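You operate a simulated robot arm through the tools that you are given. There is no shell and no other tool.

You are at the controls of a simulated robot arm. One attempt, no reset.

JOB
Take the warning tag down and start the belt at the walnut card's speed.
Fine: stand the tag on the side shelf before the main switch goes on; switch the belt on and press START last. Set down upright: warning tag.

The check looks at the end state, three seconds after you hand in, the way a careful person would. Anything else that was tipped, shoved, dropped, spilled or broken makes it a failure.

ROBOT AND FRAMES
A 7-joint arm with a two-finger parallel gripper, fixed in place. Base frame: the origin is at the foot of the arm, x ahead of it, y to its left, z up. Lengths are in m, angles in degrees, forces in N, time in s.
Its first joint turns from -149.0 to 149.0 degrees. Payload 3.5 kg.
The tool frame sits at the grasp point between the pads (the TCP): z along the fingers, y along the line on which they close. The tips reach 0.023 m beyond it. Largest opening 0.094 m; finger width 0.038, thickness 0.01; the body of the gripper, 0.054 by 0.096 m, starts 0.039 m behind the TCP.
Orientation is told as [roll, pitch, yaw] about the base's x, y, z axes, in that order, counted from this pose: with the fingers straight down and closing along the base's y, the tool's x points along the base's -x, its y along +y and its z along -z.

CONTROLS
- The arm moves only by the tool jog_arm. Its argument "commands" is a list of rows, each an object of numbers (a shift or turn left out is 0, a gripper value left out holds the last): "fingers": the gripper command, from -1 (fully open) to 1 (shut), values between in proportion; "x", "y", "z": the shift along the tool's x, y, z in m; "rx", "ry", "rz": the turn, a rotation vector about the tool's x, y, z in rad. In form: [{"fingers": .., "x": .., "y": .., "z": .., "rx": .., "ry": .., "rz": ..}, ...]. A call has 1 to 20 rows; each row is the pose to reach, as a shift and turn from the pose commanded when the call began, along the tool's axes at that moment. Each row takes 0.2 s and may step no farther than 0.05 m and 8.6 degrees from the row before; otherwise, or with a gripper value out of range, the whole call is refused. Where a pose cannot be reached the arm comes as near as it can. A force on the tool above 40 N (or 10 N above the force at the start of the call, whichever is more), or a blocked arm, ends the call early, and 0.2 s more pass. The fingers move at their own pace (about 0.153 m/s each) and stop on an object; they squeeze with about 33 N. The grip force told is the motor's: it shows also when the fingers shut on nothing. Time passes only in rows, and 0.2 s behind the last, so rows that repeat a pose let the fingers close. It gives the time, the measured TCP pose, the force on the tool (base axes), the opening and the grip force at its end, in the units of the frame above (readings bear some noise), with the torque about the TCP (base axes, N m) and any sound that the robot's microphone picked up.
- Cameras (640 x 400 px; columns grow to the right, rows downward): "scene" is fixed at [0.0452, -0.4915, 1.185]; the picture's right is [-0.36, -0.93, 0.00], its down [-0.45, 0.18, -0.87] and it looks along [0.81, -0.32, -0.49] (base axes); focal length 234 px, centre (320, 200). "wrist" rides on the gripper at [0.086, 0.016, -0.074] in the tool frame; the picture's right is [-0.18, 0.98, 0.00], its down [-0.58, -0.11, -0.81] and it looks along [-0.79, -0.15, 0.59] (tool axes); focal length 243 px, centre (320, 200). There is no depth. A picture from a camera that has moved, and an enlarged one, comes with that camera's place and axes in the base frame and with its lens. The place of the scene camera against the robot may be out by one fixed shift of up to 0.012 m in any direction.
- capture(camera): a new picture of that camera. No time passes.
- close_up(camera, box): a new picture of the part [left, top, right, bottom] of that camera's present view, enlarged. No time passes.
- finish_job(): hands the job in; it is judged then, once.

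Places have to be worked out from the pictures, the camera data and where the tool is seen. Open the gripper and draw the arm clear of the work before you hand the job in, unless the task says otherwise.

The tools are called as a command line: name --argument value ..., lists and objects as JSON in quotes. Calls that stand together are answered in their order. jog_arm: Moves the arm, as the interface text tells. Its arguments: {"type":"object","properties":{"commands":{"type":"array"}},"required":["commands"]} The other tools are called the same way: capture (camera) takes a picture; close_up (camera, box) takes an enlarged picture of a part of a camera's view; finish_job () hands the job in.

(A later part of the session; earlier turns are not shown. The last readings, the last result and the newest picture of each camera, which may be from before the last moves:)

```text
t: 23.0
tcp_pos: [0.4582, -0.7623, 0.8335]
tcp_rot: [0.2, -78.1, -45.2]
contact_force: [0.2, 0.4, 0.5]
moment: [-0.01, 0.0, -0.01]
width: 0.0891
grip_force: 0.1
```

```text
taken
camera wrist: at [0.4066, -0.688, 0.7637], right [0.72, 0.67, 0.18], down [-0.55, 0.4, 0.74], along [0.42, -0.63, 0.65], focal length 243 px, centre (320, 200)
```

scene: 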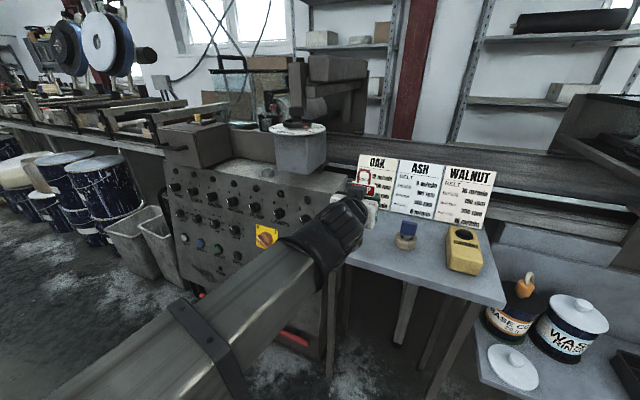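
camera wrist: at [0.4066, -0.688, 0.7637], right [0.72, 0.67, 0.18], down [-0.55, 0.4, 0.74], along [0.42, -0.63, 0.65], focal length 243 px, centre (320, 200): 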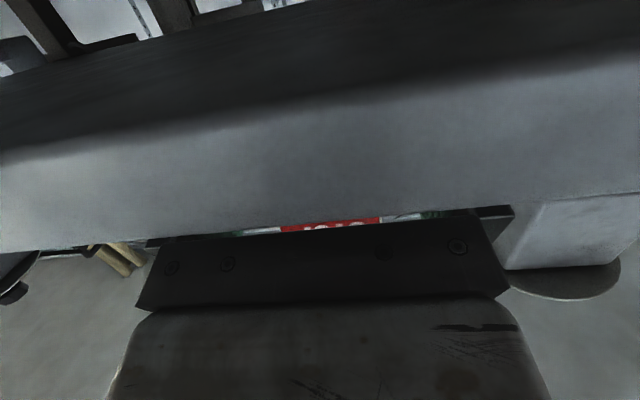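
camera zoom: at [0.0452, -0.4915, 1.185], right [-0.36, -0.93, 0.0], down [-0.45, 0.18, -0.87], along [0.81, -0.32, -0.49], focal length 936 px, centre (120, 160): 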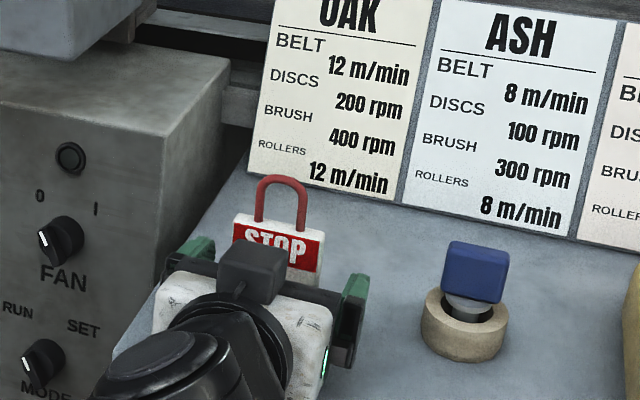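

The tag stands on its own. I retract straight back along the tool.

jog_arm --commands '[{"z": -0.02}, {"z": -0.05}, {"z": -0.09}, {"z": -0.13}, {"z": -0.17}, {"z": -0.21}]'

capture --camera "scene"

close_up --camera "scene" --box '[310, 160, 430, 260]'

```text
t: 24.4
tcp_pos: [0.3114, -0.6164, 0.8742]
tcp_rot: [0.1, -78.1, -45.1]
contact_force: [0.2, 0.4, 0.6]
moment: [0.01, 0.0, 0.01]
width: 0.0895
grip_force: 0.1
```

```text
taken
```

scene: 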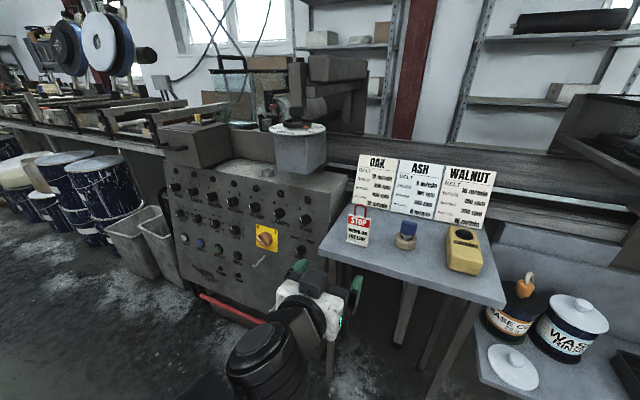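

```text
4.00 times, centred on (370, 210) of scene
camera zoom: at [0.0452, -0.4915, 1.185], right [-0.36, -0.93, 0.0], down [-0.45, 0.18, -0.87], along [0.81, -0.32, -0.49], focal length 936 px, centre (120, 160)
```

zoom: 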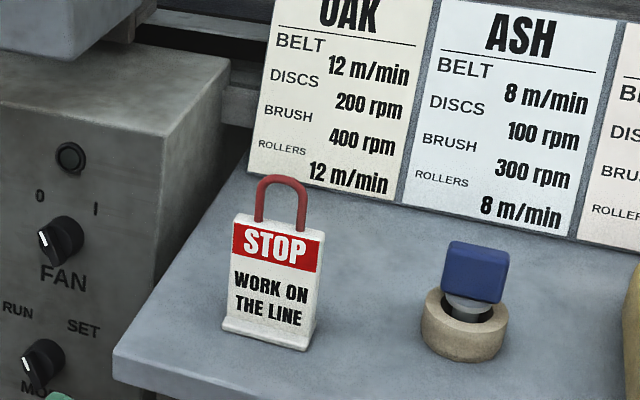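

The tag stands upright on the shelf. Now I carry the hand across to in front of the BELT speed dial (estimated on the panel at [1.024,-0.268,0.675], knob ~40 mm wide, ~21 mm high).

jog_arm --commands '[{"y": 0.0441, "x": 0.01, "z": 0.0021}, {"y": 0.0882, "x": 0.0199, "z": 0.0042}, {"y": 0.1323, "x": 0.0299, "z": 0.0063}, {"y": 0.1764, "x": 0.0398, "z": 0.0084}, {"y": 0.2205, "x": 0.0498, "z": 0.0105}, {"y": 0.2646, "x": 0.0597, "z": 0.0126}, {"y": 0.3087, "x": 0.0697, "z": 0.0147}, {"y": 0.3528, "x": 0.0796, "z": 0.0168}, {"y": 0.3969, "x": 0.0896, "z": 0.0188}, {"y": 0.441, "x": 0.0995, "z": 0.0209}, {"y": 0.4851, "x": 0.1095, "z": 0.023}, {"y": 0.5292, "x": 0.1194, "z": 0.0251}, {"y": 0.5733, "x": 0.1294, "z": 0.0272}, {"y": 0.6174, "x": 0.1393, "z": 0.0293}, {"y": 0.6615, "x": 0.1493, "z": 0.0314}, {"y": 0.7056, "x": 0.1592, "z": 0.0335}, {"y": 0.7497, "x": 0.1692, "z": 0.0356}]'

capture --camera "wrist"

capture --camera "scene"

```text
t: 28.0
tcp_pos: [0.8442, -0.0862, 0.705]
tcp_rot: [0.2, -78.1, -45.2]
contact_force: [0.6, 0.1, -0.6]
moment: [-0.01, -0.03, 0.0]
width: 0.0894
grip_force: 0.1
out of reach, approached as far as the arm can: row 2, 3, 4, 5
```

```text
taken
camera wrist: at [0.7921, -0.0109, 0.6351], right [0.72, 0.67, 0.18], down [-0.55, 0.4, 0.74], along [0.42, -0.63, 0.65], focal length 243 px, centre (320, 200)
```

wrist: 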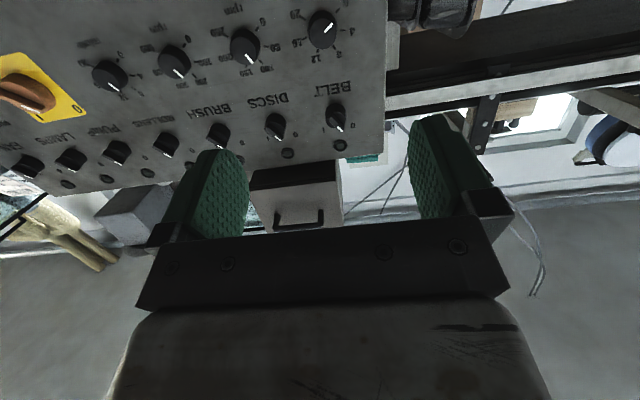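

```text
taken
```

scene: 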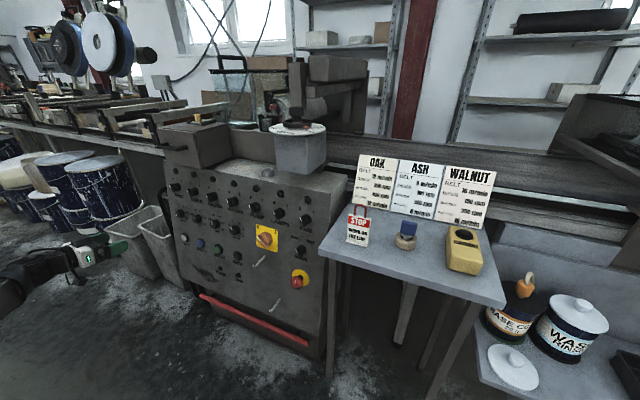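

I can see the BELT dial and switch well here. I zoom to measure the dial.

close_up --camera "wrist" --box '[260, 0, 388, 80]'

close_up --camera "wrist" --box '[260, 75, 388, 165]'

```text
5.00 times, centred on (324, 40) of wrist
camera zoom: at [0.7921, -0.0109, 0.6351], right [0.72, 0.67, 0.18], down [-0.55, 0.4, 0.74], along [0.42, -0.63, 0.65], focal length 1213 px, centre (300, 1000)
```

zoom: 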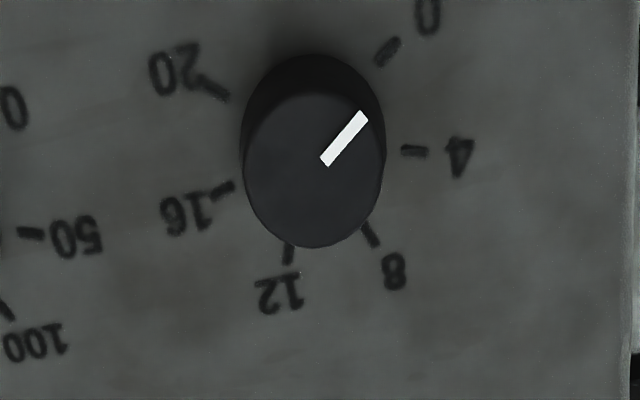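

```text
4.44 times, centred on (324, 120) of wrist
camera zoom: at [0.7921, -0.0109, 0.6351], right [0.72, 0.67, 0.18], down [-0.55, 0.4, 0.74], along [0.42, -0.63, 0.65], focal length 1078 px, centre (302, 556)
```

zoom: 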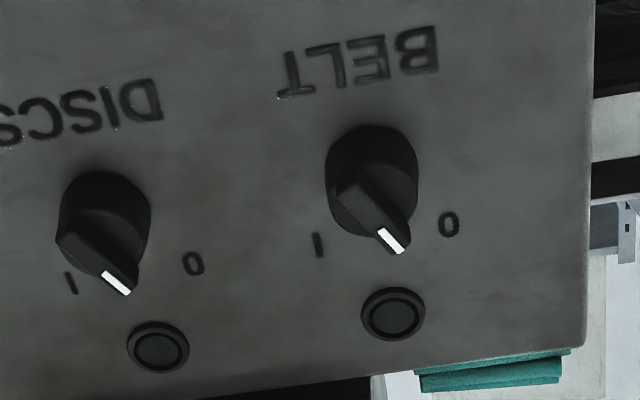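

Ray fits give the dial centre on the panel at (H,L,Z)=(0.914,0.535,0.6745), ticks 50° apart with 0 at −125° and 16 at +75°, so a 200° clockwise turn is needed. I move to 8 cm off the panel on the knob axis and pre-roll the hand −50°.

jog_arm --commands '[{"fingers": -0.3, "x": -0.0047, "y": -0.0003, "z": 0.0353}, {"x": -0.0094, "y": -0.0006, "z": 0.0705}, {"x": -0.0142, "y": -0.001, "z": 0.1058}, {"x": -0.0189, "y": -0.0013, "z": 0.141}, {"x": -0.0236, "y": -0.0016, "z": 0.1763}, {"x": -0.0236, "y": -0.0016, "z": 0.1763, "rz": -0.1454}, {"x": -0.0236, "y": -0.0016, "z": 0.1763, "rz": -0.2908}, {"x": -0.0236, "y": -0.0016, "z": 0.1763, "rz": -0.4362}, {"x": -0.0236, "y": -0.0016, "z": 0.1763, "rz": -0.5816}, {"x": -0.0236, "y": -0.0016, "z": 0.1763, "rz": -0.727}, {"x": -0.0236, "y": -0.0016, "z": 0.1763, "rz": -0.8727}]'

capture --camera "wrist"

capture --camera "scene"

```text
t: 30.4
tcp_pos: [0.968, -0.2133, 0.6916]
tcp_rot: [-74.6, -38.9, 35.2]
contact_force: [-0.6, 0.4, 0.0]
moment: [0.02, 0.01, -0.02]
width: 0.061
grip_force: 0.1
```

```text
taken
camera wrist: at [0.8675, -0.1921, 0.6392], right [0.45, 0.64, -0.62], down [-0.23, 0.76, 0.61], along [0.86, -0.14, 0.49], focal length 243 px, centre (320, 200)
```

wrist: 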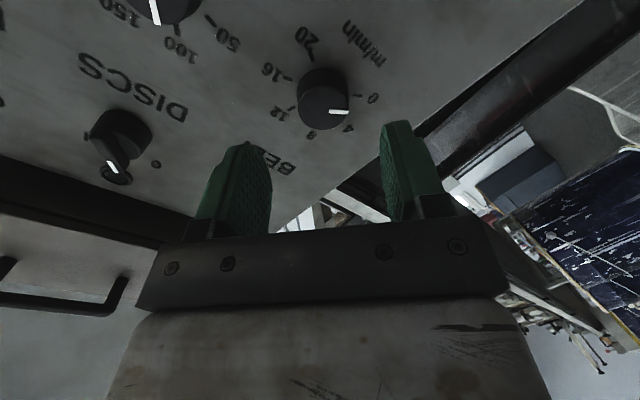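

```text
taken
```

scene: 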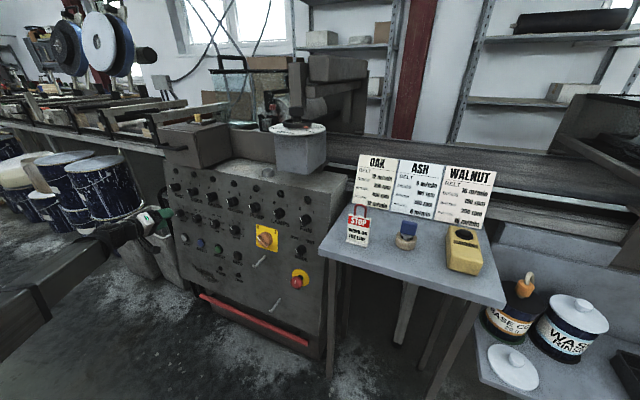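

The roll is reachable. I zoom to verify centring of the knob on the tool axis.

close_up --camera "wrist" --box '[256, 50, 384, 130]'

```text
5.00 times, centred on (320, 90) of wrist
camera zoom: at [0.8675, -0.1921, 0.6392], right [0.45, 0.64, -0.62], down [-0.23, 0.76, 0.61], along [0.86, -0.14, 0.49], focal length 1213 px, centre (320, 750)
```

zoom: 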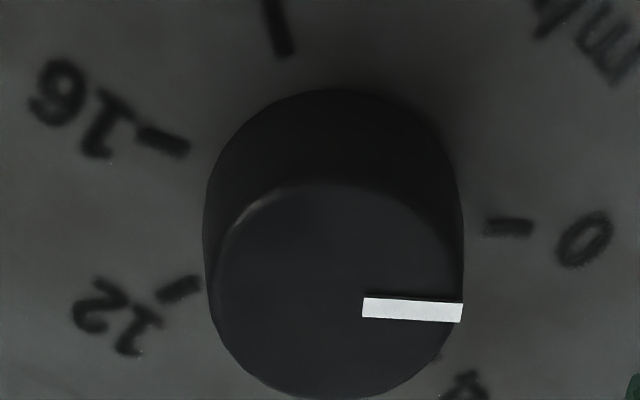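

The knob top is about 2 mm toward +y of the tool axis. I correct that and advance 5.3 cm so the fingertips straddle the knob ~3–4 mm off the panel.

jog_arm --commands '[{"y": 0.002, "z": 0.015}, {"y": 0.002, "z": 0.03}, {"y": 0.002, "z": 0.043}, {"y": 0.002, "z": 0.053}]'

capture --camera "wrist"

```text
t: 31.4
tcp_pos: [1.0073, -0.2503, 0.6803]
tcp_rot: [-74.6, -39.0, 35.2]
contact_force: [0.0, 0.0, -0.5]
moment: [0.01, -0.01, -0.01]
width: 0.0611
grip_force: 0.2
```

```text
taken
camera wrist: at [0.9054, -0.2277, 0.627], right [0.45, 0.64, -0.62], down [-0.23, 0.76, 0.61], along [0.86, -0.14, 0.49], focal length 243 px, centre (320, 200)
```

wrist: 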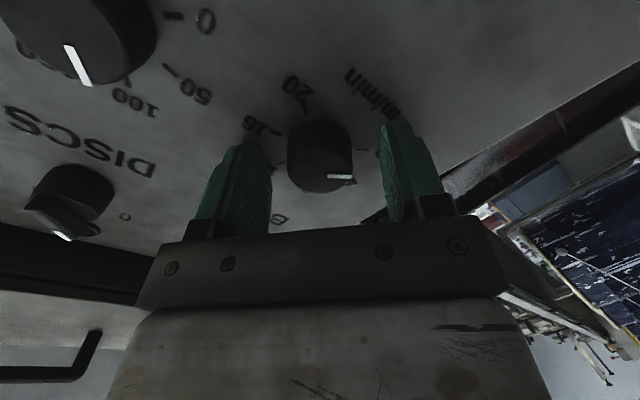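

The knob sits between the pads. I close on it and turn +100° clockwise.

jog_arm --commands '[{"fingers": 1}, {"fingers": 1}, {"fingers": 1}]'

jog_arm --commands '[{"fingers": 1, "rz": 0.1454}, {"rz": 0.2908}, {"rz": 0.4362}, {"rz": 0.5816}, {"rz": 0.727}, {"rz": 0.8724}, {"rz": 1.0178}, {"rz": 1.1632}, {"rz": 1.3086}, {"rz": 1.454}, {"rz": 1.5994}, {"rz": 1.7453}]'

capture --camera "wrist"

```text
t: 32.2
tcp_pos: [1.0063, -0.25, 0.6797]
tcp_rot: [-74.6, -39.0, 35.1]
contact_force: [0.8, -0.2, 1.4]
moment: [-0.09, -0.08, -0.04]
width: 0.0332
grip_force: 45.0
```

```text
t: 34.8
tcp_pos: [1.0063, -0.2495, 0.6799]
tcp_rot: [74.6, -38.9, -125.2]
contact_force: [-1.2, 13.0, 3.6]
moment: [0.55, 0.23, 1.15]
width: 0.0332
grip_force: 45.4
```

```text
taken
camera wrist: at [1.0026, -0.1373, 0.6518], right [0.47, 0.22, 0.85], down [-0.88, 0.15, 0.45], along [-0.03, -0.96, 0.26], focal length 243 px, centre (320, 200)
```

wrist: 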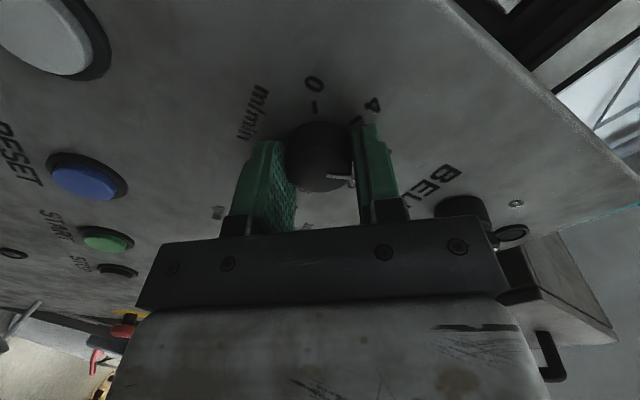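

The pointer kept its place relative to the pads, so the dial turned. I release, roll back −100° and check the pointer.

jog_arm --commands '[{"fingers": -0.3}, {"fingers": -0.3}, {"rz": -0.1454}, {"rz": -0.2908}, {"rz": -0.4362}, {"rz": -0.5816}, {"rz": -0.727}, {"rz": -0.8724}, {"rz": -1.0178}, {"rz": -1.1632}, {"rz": -1.3086}, {"rz": -1.454}, {"rz": -1.5994}, {"rz": -1.7453}]'

capture --camera "wrist"

close_up --camera "wrist" --box '[256, 90, 384, 200]'

```text
t: 37.8
tcp_pos: [1.0058, -0.2502, 0.6793]
tcp_rot: [-74.6, -38.8, 35.1]
contact_force: [0.0, 0.1, 0.3]
moment: [0.02, 0.01, -0.01]
width: 0.061
grip_force: 0.1
```

```text
taken
camera wrist: at [0.9052, -0.2283, 0.6273], right [0.45, 0.64, -0.62], down [-0.23, 0.76, 0.61], along [0.86, -0.14, 0.49], focal length 243 px, centre (320, 200)
```

wrist: 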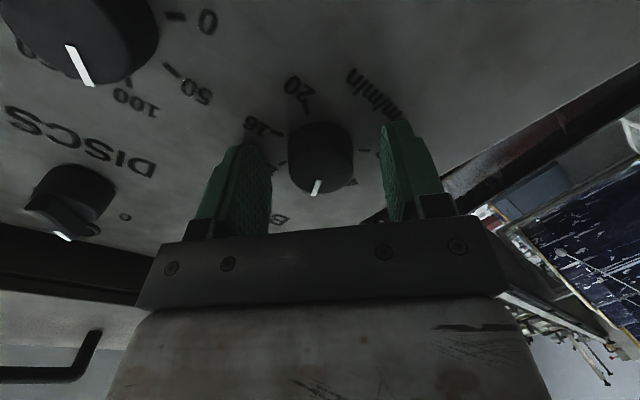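

```text
3.64 times, centred on (320, 145) of wrist
camera zoom: at [0.9052, -0.2283, 0.6273], right [0.45, 0.64, -0.62], down [-0.23, 0.76, 0.61], along [0.86, -0.14, 0.49], focal length 882 px, centre (320, 400)
```

zoom: 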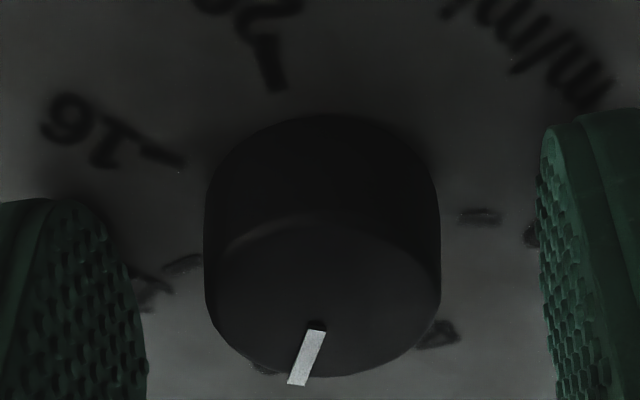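

The dial stayed about midway (near 8). I grip again and turn another +100°.

jog_arm --commands '[{"fingers": 1}, {"fingers": 1}, {"fingers": 1}, {"rz": 0.1454}, {"rz": 0.2908}, {"rz": 0.4362}, {"rz": 0.5816}, {"rz": 0.727}, {"rz": 0.8724}, {"rz": 1.0178}, {"rz": 1.1632}, {"rz": 1.3086}, {"rz": 1.454}, {"rz": 1.5994}, {"rz": 1.7453}, {"rz": 1.7453}]'

jog_arm --commands '[{"fingers": -0.3}, {"fingers": -0.3}, {"z": -0.03}, {"z": -0.07}, {"z": -0.11}]'

capture --camera "wrist"

close_up --camera "scene" --box '[155, 175, 251, 235]'

```text
t: 41.2
tcp_pos: [1.0072, -0.2478, 0.6795]
tcp_rot: [74.7, -38.9, -125.1]
contact_force: [4.6, 8.3, 5.4]
moment: [0.28, 0.05, 0.79]
width: 0.0334
grip_force: 44.8
```

```text
t: 42.4
tcp_pos: [0.9302, -0.1738, 0.7012]
tcp_rot: [74.6, -38.9, -125.1]
contact_force: [0.2, 0.6, -0.1]
moment: [-0.01, 0.0, -0.05]
width: 0.0612
grip_force: 0.0
```

```text
taken
camera wrist: at [0.9263, -0.0625, 0.6736], right [0.47, 0.22, 0.85], down [-0.88, 0.15, 0.45], along [-0.03, -0.96, 0.26], focal length 243 px, centre (320, 200)
```

wrist: 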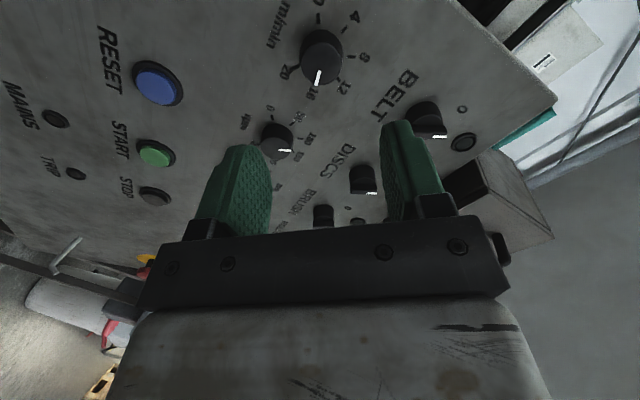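

```text
6.67 times, centred on (203, 205) of scene
camera zoom: at [0.0452, -0.4915, 1.185], right [-0.36, -0.93, 0.0], down [-0.45, 0.18, -0.87], along [0.81, -0.32, -0.49], focal length 1560 px, centre (1100, 167)
```

zoom: 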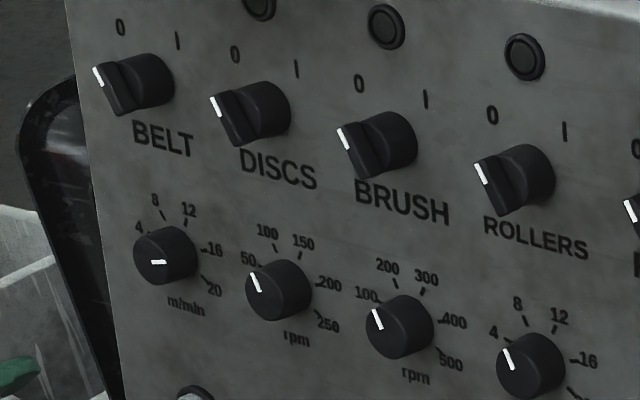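

The pointer appears at 16. I zoom to verify the angle.

close_up --camera "wrist" --box '[264, 0, 392, 105]'

```text
3.81 times, centred on (328, 52) of wrist
camera zoom: at [0.9263, -0.0625, 0.6736], right [0.47, 0.22, 0.85], down [-0.88, 0.15, 0.45], along [-0.03, -0.96, 0.26], focal length 924 px, centre (290, 762)
```

zoom: 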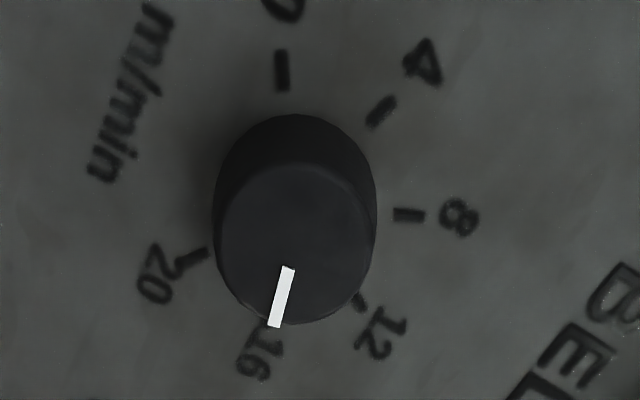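

The dial pointer measures within about 1–2° of the 16 tick. Next is the main switch: I roll the hand level and travel along the panel to face it at 16 cm.

jog_arm --commands '[{"rz": -0.1454, "z": -0.005}, {"rz": -0.2908, "z": -0.01}, {"rz": -0.4362, "z": -0.015}, {"rz": -0.5816, "z": -0.02}, {"rz": -0.727, "z": -0.023}, {"rz": -0.8727, "z": -0.023}]'

jog_arm --commands '[{"y": -0.042}, {"y": -0.084}, {"y": -0.126}, {"y": -0.168}, {"y": -0.21}, {"y": -0.252}, {"y": -0.294}, {"y": -0.336}, {"y": -0.378}, {"y": -0.4195, "x": -0.004}]'

capture --camera "wrist"

```text
t: 43.8
tcp_pos: [0.9127, -0.1571, 0.7065]
tcp_rot: [-0.4, -78.1, -44.5]
contact_force: [0.1, -1.2, 0.6]
moment: [0.04, -0.03, -0.01]
width: 0.0611
grip_force: 0.1
```

```text
t: 46.0
tcp_pos: [0.6169, -0.456, 0.7099]
tcp_rot: [0.4, -78.1, -45.4]
contact_force: [0.8, 0.1, -0.4]
moment: [-0.02, -0.02, 0.0]
width: 0.0609
grip_force: 0.4
```

```text
taken
camera wrist: at [0.5635, -0.3812, 0.6394], right [0.72, 0.67, 0.18], down [-0.55, 0.39, 0.74], along [0.42, -0.63, 0.65], focal length 243 px, centre (320, 200)
```

wrist: 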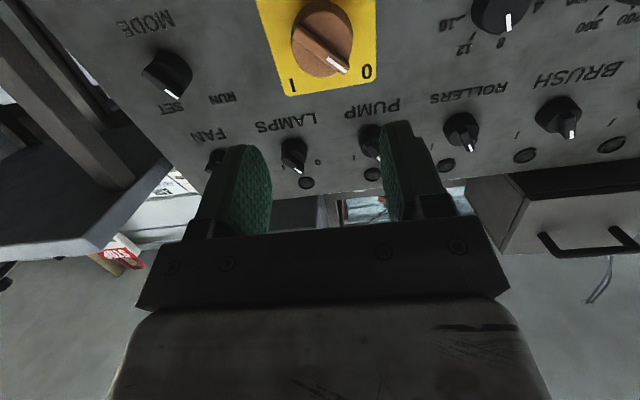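

Main switch is in view. I zoom on it, and also on the MODE selector to be sure of its position.

close_up --camera "wrist" --box '[250, 0, 410, 100]'

close_up --camera "wrist" --box '[110, 10, 340, 190]'

close_up --camera "scene" --box '[240, 195, 340, 255]'

```text
4.00 times, centred on (330, 50) of wrist
camera zoom: at [0.5635, -0.3812, 0.6394], right [0.72, 0.67, 0.18], down [-0.55, 0.39, 0.74], along [0.42, -0.63, 0.65], focal length 970 px, centre (280, 800)
```

zoom: 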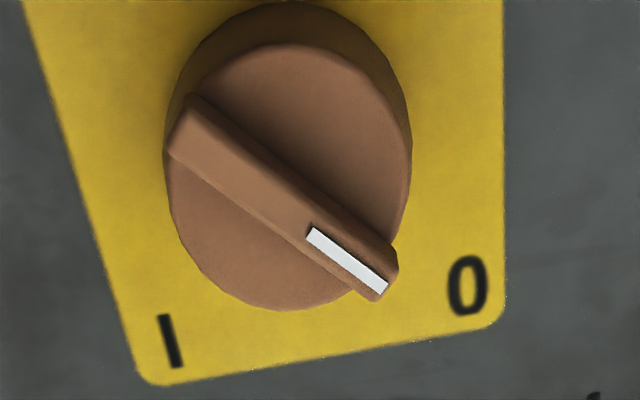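

```text
2.22 times, centred on (225, 100) of wrist
camera zoom: at [0.5635, -0.3812, 0.6394], right [0.72, 0.67, 0.18], down [-0.55, 0.39, 0.74], along [0.42, -0.63, 0.65], focal length 539 px, centre (531, 422)
```

zoom: 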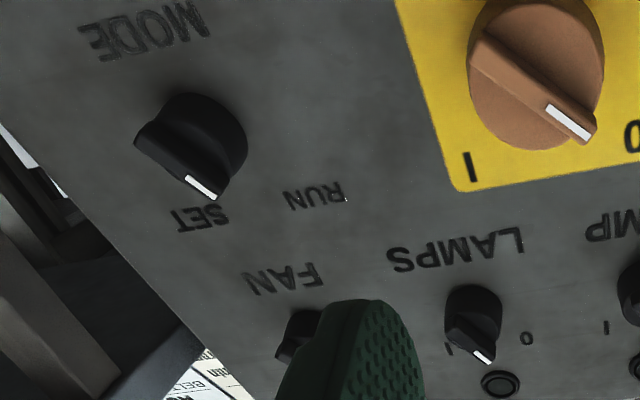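

```text
6.40 times, centred on (290, 225) of scene
camera zoom: at [0.0452, -0.4915, 1.185], right [-0.36, -0.93, 0.0], down [-0.45, 0.18, -0.87], along [0.81, -0.32, -0.49], focal length 1498 px, centre (512, 40)
```

zoom: 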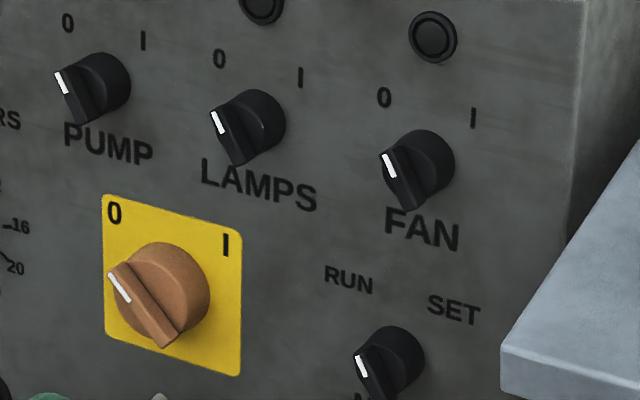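

MODE is parallel to the other switches at left, i.e. RUN. The main switch bar lies at exactly −45° (toward 0), its centre about 4 mm below and 3 mm to +y of my axis. I close in to 9 cm and roll −45°.

jog_arm --commands '[{"x": 0.002, "y": 0.0013, "z": 0.035}, {"x": 0.004, "y": 0.0026, "z": 0.069}, {"x": 0.004, "y": 0.0026, "z": 0.069, "rz": -0.131}, {"x": 0.004, "y": 0.0026, "z": 0.069, "rz": -0.262}, {"x": 0.004, "y": 0.0026, "z": 0.069, "rz": -0.393}, {"x": 0.004, "y": 0.0026, "z": 0.069, "rz": -0.524}, {"x": 0.004, "y": 0.0026, "z": 0.069, "rz": -0.655}, {"x": 0.004, "y": 0.0026, "z": 0.069, "rz": -0.7854}]'

capture --camera "wrist"

close_up --camera "wrist" --box '[240, 50, 400, 150]'

close_up --camera "scene" --box '[200, 200, 320, 275]'

```text
t: 47.8
tcp_pos: [0.667, -0.5009, 0.6918]
tcp_rot: [-73.4, -43.7, 33.5]
contact_force: [-0.1, 0.1, -1.0]
moment: [0.0, 0.04, -0.02]
width: 0.061
grip_force: 0.0
```

```text
taken
camera wrist: at [0.5697, -0.4736, 0.6352], right [0.5, 0.67, -0.55], down [-0.25, 0.72, 0.64], along [0.83, -0.18, 0.53], focal length 243 px, centre (320, 200)
```

wrist: 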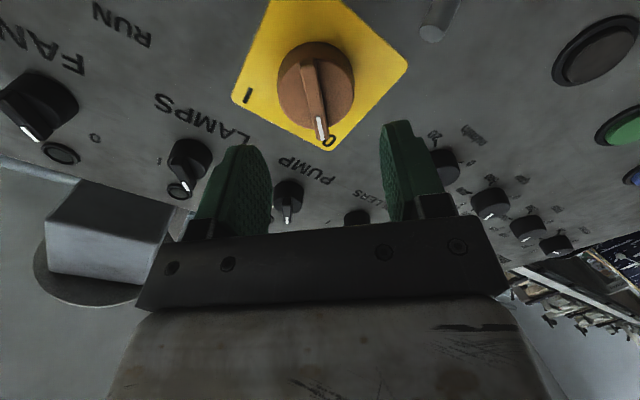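

```text
4.00 times, centred on (320, 100) of wrist
camera zoom: at [0.5697, -0.4736, 0.6352], right [0.5, 0.67, -0.55], down [-0.25, 0.72, 0.64], along [0.83, -0.18, 0.53], focal length 970 px, centre (320, 600)
```

zoom: 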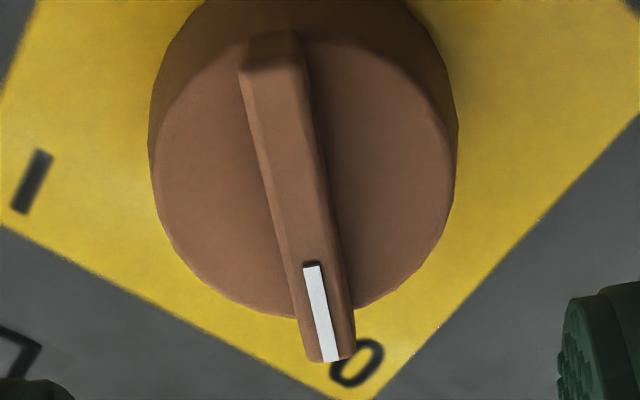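

```text
5.33 times, centred on (260, 238) of scene
camera zoom: at [0.0452, -0.4915, 1.185], right [-0.36, -0.93, 0.0], down [-0.45, 0.18, -0.87], along [0.81, -0.32, -0.49], focal length 1248 px, centre (640, 0)
```

zoom: 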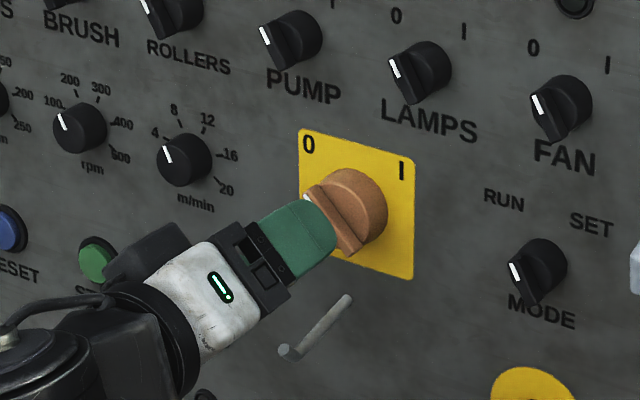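

The bar is parallel to the pads, ~2 mm off in y; bar top is about 34 mm from the panel. I correct and advance 43 mm so the tips straddle the bar just above the disc, then grip.

jog_arm --commands '[{"x": 0.003, "y": -0.002, "z": 0.015}, {"x": 0.003, "y": -0.002, "z": 0.03}, {"x": 0.003, "y": -0.002, "z": 0.043}]'

capture --camera "wrist"

close_up --camera "scene" --box '[220, 210, 300, 260]'

```text
t: 48.6
tcp_pos: [0.6952, -0.5321, 0.6834]
tcp_rot: [-73.3, -43.8, 33.4]
contact_force: [0.0, -0.5, 0.2]
moment: [0.03, 0.01, 0.01]
width: 0.0613
grip_force: 0.1
```

```text
taken
camera wrist: at [0.5971, -0.5054, 0.6258], right [0.5, 0.67, -0.55], down [-0.25, 0.72, 0.64], along [0.83, -0.18, 0.53], focal length 243 px, centre (320, 200)
```

wrist: 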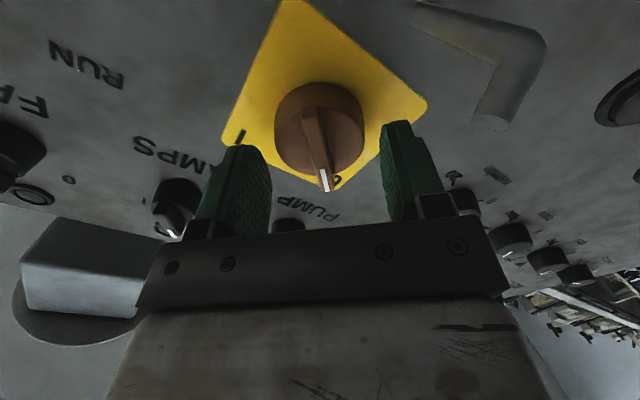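

```text
8.00 times, centred on (260, 235) of scene
camera zoom: at [0.0452, -0.4915, 1.185], right [-0.36, -0.93, 0.0], down [-0.45, 0.18, -0.87], along [0.81, -0.32, -0.49], focal length 1873 px, centre (800, -80)
```

zoom: 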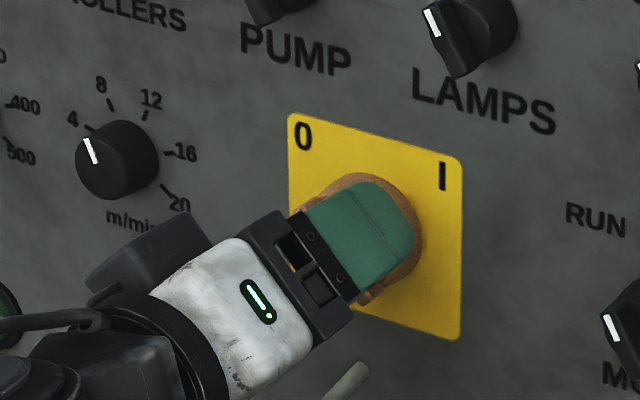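

Pads are astride the bar. I close the fingers on it.

jog_arm --commands '[{"fingers": 0.5}, {"fingers": 1}, {"fingers": 1}]'

close_up --camera "wrist" --box '[220, 60, 420, 220]'

```text
t: 49.4
tcp_pos: [0.6933, -0.5309, 0.6821]
tcp_rot: [-73.4, -43.8, 33.3]
contact_force: [0.8, -0.5, 0.3]
moment: [-0.26, -0.28, -0.05]
width: 0.0092
grip_force: 44.8
```

```text
2.50 times, centred on (320, 140) of wrist
camera zoom: at [0.5968, -0.5054, 0.6258], right [0.5, 0.67, -0.55], down [-0.25, 0.72, 0.64], along [0.83, -0.18, 0.53], focal length 606 px, centre (320, 350)
```

zoom: 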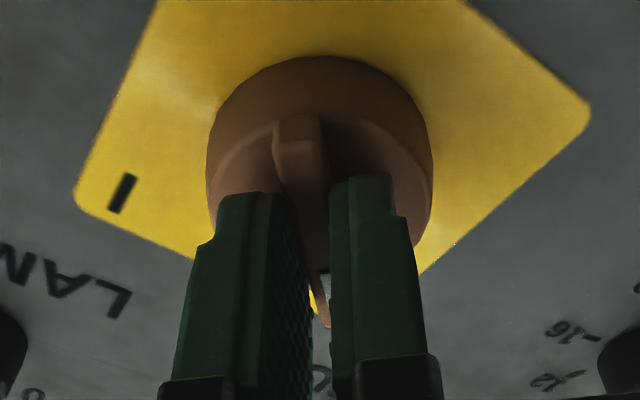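

Grip on the bar is firm (9 mm). I turn it +90° clockwise toward I.

jog_arm --commands '[{"rz": 0.1309}, {"rz": 0.2618}, {"rz": 0.3927}, {"rz": 0.5236}, {"rz": 0.6545}, {"rz": 0.7854}, {"rz": 0.9163}, {"rz": 1.0472}, {"rz": 1.1781}, {"rz": 1.309}, {"rz": 1.4399}, {"rz": 1.5708}, {"rz": 1.5708}]'

capture --camera "wrist"

close_up --camera "scene" --box '[190, 200, 310, 275]'

```text
t: 52.2
tcp_pos: [0.6953, -0.5311, 0.683]
tcp_rot: [73.4, -43.6, -123.2]
contact_force: [18.5, 21.5, 12.2]
moment: [-0.04, -0.22, 1.0]
width: 0.009
grip_force: 45.2
```

```text
taken
camera wrist: at [0.6871, -0.4214, 0.6485], right [0.52, 0.28, 0.81], down [-0.86, 0.16, 0.49], along [0.01, -0.95, 0.32], focal length 243 px, centre (320, 200)
```

wrist: 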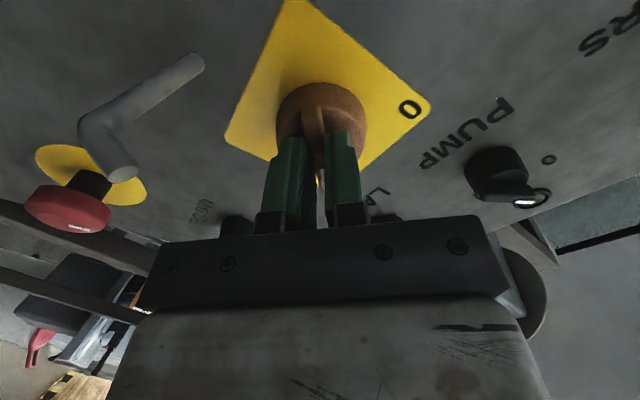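

```text
5.33 times, centred on (250, 238) of scene
camera zoom: at [0.0452, -0.4915, 1.185], right [-0.36, -0.93, 0.0], down [-0.45, 0.18, -0.87], along [0.81, -0.32, -0.49], focal length 1248 px, centre (693, 0)
```

zoom: 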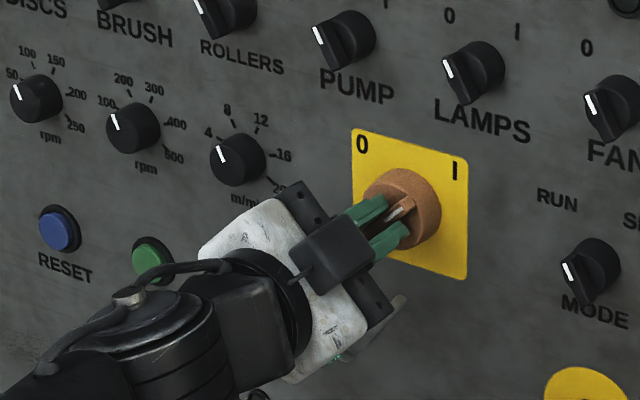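

The bar has turned toward I. I release, back off along the tool and check the switch and MAINS lamp.

jog_arm --commands '[{"fingers": 0.3}, {"fingers": -0.3}, {"fingers": -0.3, "z": -0.02}, {"z": -0.05}, {"z": -0.09}, {"z": -0.12}]'

capture --camera "wrist"

close_up --camera "scene" --box '[170, 200, 330, 300]'

```text
t: 53.6
tcp_pos: [0.61, -0.45, 0.7088]
tcp_rot: [73.4, -43.7, -123.4]
contact_force: [0.0, 0.3, -1.4]
moment: [-0.02, 0.0, 0.0]
width: 0.0611
grip_force: 0.0
```

```text
taken
camera wrist: at [0.6026, -0.3397, 0.6738], right [0.52, 0.28, 0.81], down [-0.85, 0.16, 0.49], along [0.01, -0.95, 0.32], focal length 243 px, centre (320, 200)
```

wrist: 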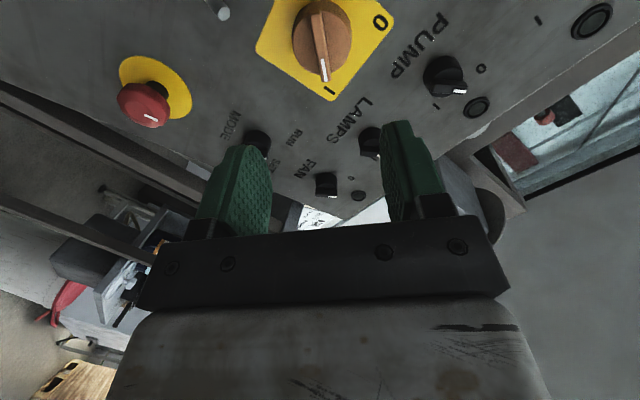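

```text
4.00 times, centred on (250, 250) of scene
camera zoom: at [0.0452, -0.4915, 1.185], right [-0.36, -0.93, 0.0], down [-0.45, 0.18, -0.87], along [0.81, -0.32, -0.49], focal length 936 px, centre (600, 0)
```

zoom: 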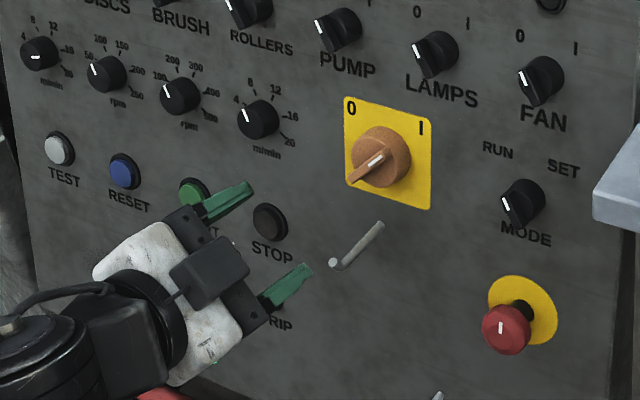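

The main switch mark points to I. I roll level and travel to the BELT switch (≈L 0.535, Z 0.79), passing clear of the panel.

jog_arm --commands '[{"rz": -0.1309}, {"rz": -0.2618}, {"rz": -0.3927}, {"rz": -0.5236}, {"rz": -0.6545}, {"rz": -0.7854}]'

jog_arm --commands '[{"y": 0.042, "x": -0.012, "z": 0.0007}, {"y": 0.084, "x": -0.024, "z": 0.0013}, {"y": 0.126, "x": -0.035, "z": 0.002}, {"y": 0.168, "x": -0.047, "z": 0.0026}, {"y": 0.21, "x": -0.058, "z": 0.003}, {"y": 0.252, "x": -0.07, "z": 0.004}, {"y": 0.294, "x": -0.082, "z": 0.0046}, {"y": 0.336, "x": -0.093, "z": 0.005}, {"y": 0.378, "x": -0.105, "z": 0.006}, {"y": 0.422, "x": -0.1168, "z": 0.0065}]'

capture --camera "wrist"

capture --camera "scene"

close_up --camera "scene" --box '[170, 200, 330, 300]'

```text
t: 55.0
tcp_pos: [0.6108, -0.4494, 0.7077]
tcp_rot: [-0.6, -78.1, -44.4]
contact_force: [0.7, 0.5, -1.4]
moment: [0.0, 0.02, -0.01]
width: 0.0611
grip_force: 0.1
```

```text
t: 57.2
tcp_pos: [0.932, -0.1745, 0.8205]
tcp_rot: [0.3, -78.1, -45.4]
contact_force: [-0.5, 0.7, -0.5]
moment: [-0.02, 0.0, -0.02]
width: 0.0609
grip_force: 0.1
```

```text
taken
camera wrist: at [0.8803, -0.1001, 0.7503], right [0.72, 0.67, 0.18], down [-0.55, 0.4, 0.74], along [0.42, -0.63, 0.65], focal length 243 px, centre (320, 200)
```

wrist: 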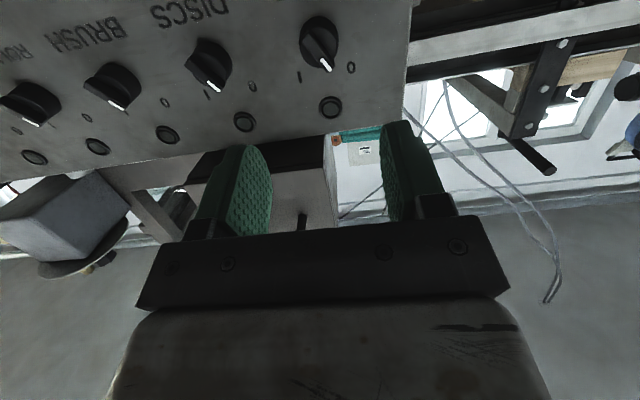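

```text
taken
```

scene: 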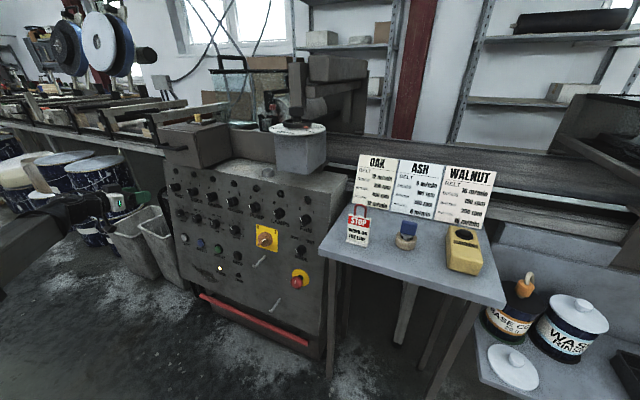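

```text
4.00 times, centred on (250, 250) of scene
camera zoom: at [0.0452, -0.4915, 1.185], right [-0.36, -0.93, 0.0], down [-0.45, 0.18, -0.87], along [0.81, -0.32, -0.49], focal length 936 px, centre (600, 0)
```

zoom: 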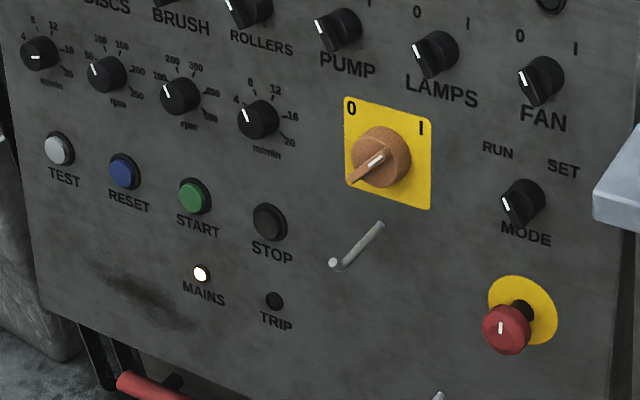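

MAINS lamp is lit, TRIP is dark. I zoom on the BELT switch to measure it.

close_up --camera "wrist" --box '[256, 0, 384, 80]'

close_up --camera "wrist" --box '[270, 60, 398, 140]'

```text
5.00 times, centred on (320, 40) of wrist
camera zoom: at [0.8803, -0.1001, 0.7503], right [0.72, 0.67, 0.18], down [-0.55, 0.4, 0.74], along [0.42, -0.63, 0.65], focal length 1213 px, centre (320, 1000)
```

zoom: 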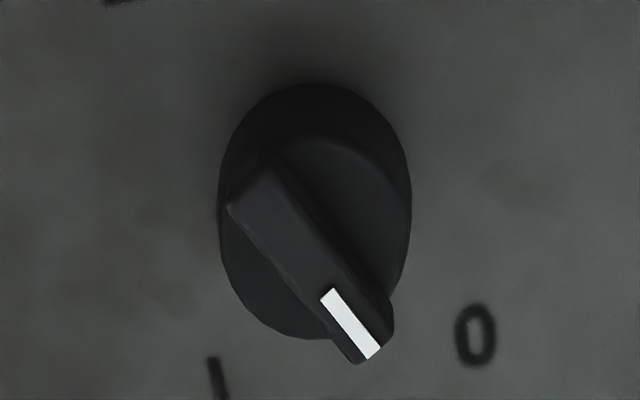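

```text
5.00 times, centred on (334, 100) of wrist
camera zoom: at [0.8803, -0.1001, 0.7503], right [0.72, 0.67, 0.18], down [-0.55, 0.4, 0.74], along [0.42, -0.63, 0.65], focal length 1213 px, centre (250, 700)
```

zoom: 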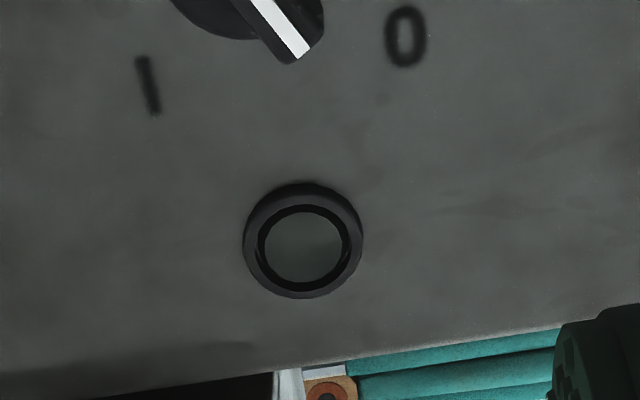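

MAINS is on. The BELT bar seems at about −31°, centre ~4 mm below my axis. I close in to 9 cm with a −31° roll to refine.

jog_arm --commands '[{"x": 0.002, "y": 0, "z": 0.033}, {"x": 0.0038, "y": -0.0004, "z": 0.0665}, {"x": 0.0038, "y": -0.0004, "z": 0.0665, "rz": -0.135}, {"x": 0.0038, "y": -0.0004, "z": 0.0665, "rz": -0.27}, {"x": 0.0038, "y": -0.0004, "z": 0.0665, "rz": -0.405}, {"x": 0.0038, "y": -0.0004, "z": 0.0665, "rz": -0.541}]'

capture --camera "wrist"

close_up --camera "wrist" --box '[240, 60, 400, 160]'

```text
t: 58.6
tcp_pos: [0.9768, -0.2195, 0.8013]
tcp_rot: [-67.9, -56.9, 26.0]
contact_force: [0.3, 0.2, 0.2]
moment: [-0.01, 0.0, 0.0]
width: 0.0611
grip_force: 0.1
```

```text
taken
camera wrist: at [0.8915, -0.1777, 0.7368], right [0.61, 0.71, -0.34], down [-0.33, 0.62, 0.71], along [0.72, -0.32, 0.62], focal length 243 px, centre (320, 200)
```

wrist: 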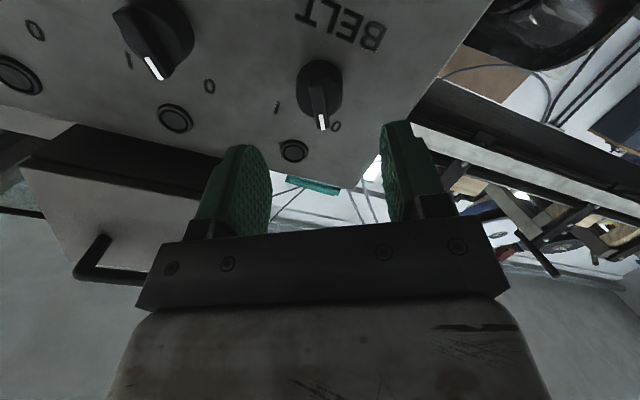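

```text
4.00 times, centred on (320, 110) of wrist
camera zoom: at [0.8915, -0.1777, 0.7368], right [0.61, 0.71, -0.34], down [-0.33, 0.62, 0.71], along [0.72, -0.32, 0.62], focal length 970 px, centre (320, 560)
```

zoom: 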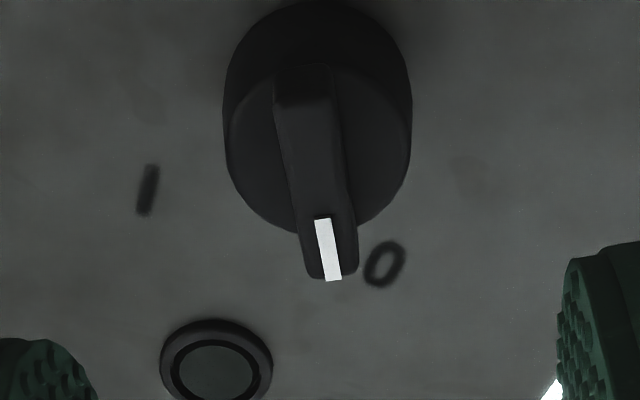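

The BELT bar is aligned with the pads within ~1°. I advance 44 mm (with a 1.5 mm x correction) and grip the bar.

jog_arm --commands '[{"x": 0.0015, "z": 0.015}, {"x": 0.0015, "z": 0.03}, {"x": 0.0015, "z": 0.044}, {"fingers": 0.5, "x": 0.0015, "z": 0.044}, {"fingers": 1, "x": 0.0015, "z": 0.044}, {"fingers": 1, "x": 0.0015, "z": 0.044}]'

close_up --camera "wrist" --box '[220, 60, 420, 220]'

close_up --camera "scene" --box '[130, 160, 226, 220]'

```text
t: 60.0
tcp_pos: [1.0059, -0.2505, 0.7916]
tcp_rot: [-67.6, -57.1, 26.0]
contact_force: [3.2, 3.3, -1.9]
moment: [0.19, -0.79, -0.1]
width: 0.0091
grip_force: 45.1
```

```text
2.50 times, centred on (320, 140) of wrist
camera zoom: at [0.9205, -0.2086, 0.7251], right [0.61, 0.71, -0.34], down [-0.33, 0.62, 0.71], along [0.72, -0.32, 0.62], focal length 606 px, centre (320, 350)
```

zoom: 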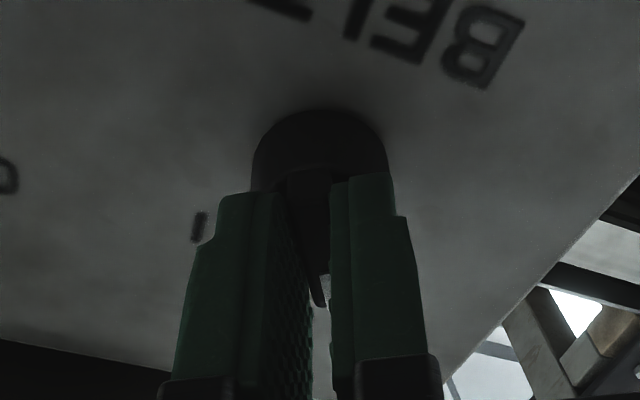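

```text
6.67 times, centred on (178, 190) of scene
camera zoom: at [0.0452, -0.4915, 1.185], right [-0.36, -0.93, 0.0], down [-0.45, 0.18, -0.87], along [0.81, -0.32, -0.49], focal length 1560 px, centre (1267, 267)
```

zoom: 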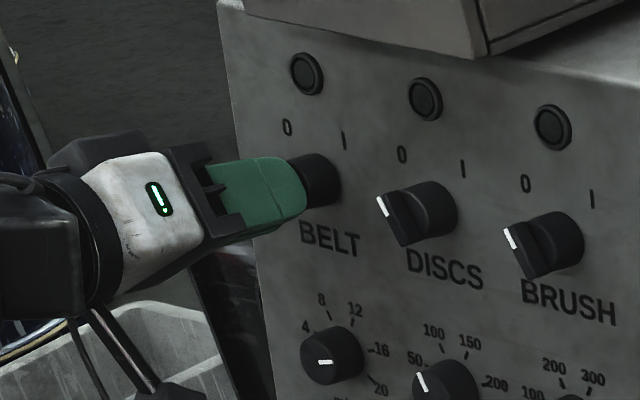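

Grip at 9 mm on the bar. I turn it +61° clockwise toward I.

jog_arm --commands '[{"rz": 0.133}, {"rz": 0.266}, {"rz": 0.399}, {"rz": 0.532}, {"rz": 0.665}, {"rz": 0.798}, {"rz": 0.931}, {"rz": 1.065}, {"rz": 1.065}]'

close_up --camera "scene" --box '[130, 160, 226, 220]'

capture --camera "wrist"

```text
t: 62.0
tcp_pos: [1.0071, -0.2482, 0.7915]
tcp_rot: [67.0, -57.8, -115.3]
contact_force: [14.3, 1.3, -22.5]
moment: [0.73, 0.68, 0.99]
width: 0.0091
grip_force: 45.0
```

```text
6.67 times, centred on (178, 190) of scene
camera zoom: at [0.0452, -0.4915, 1.185], right [-0.36, -0.93, 0.0], down [-0.45, 0.18, -0.87], along [0.81, -0.32, -0.49], focal length 1560 px, centre (1267, 267)
```

zoom: 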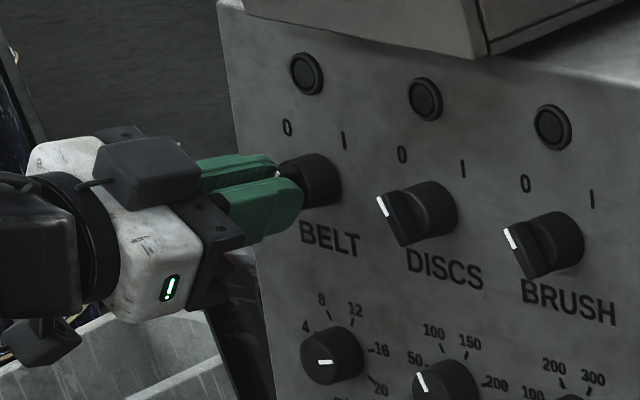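

```text
taken
camera wrist: at [0.9862, -0.1472, 0.7409], right [0.63, 0.44, 0.64], down [-0.77, 0.22, 0.61], along [0.13, -0.87, 0.47], focal length 243 px, centre (320, 200)
```

wrist: 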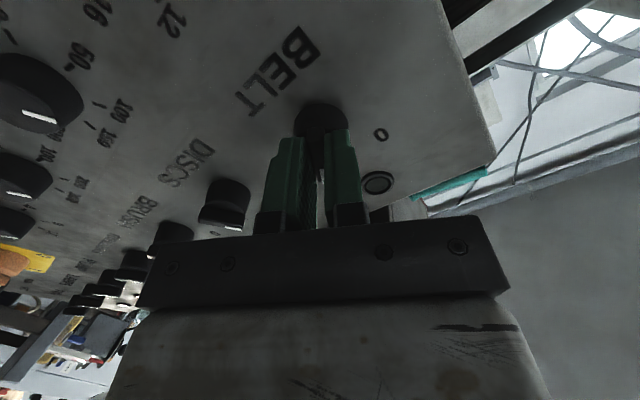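

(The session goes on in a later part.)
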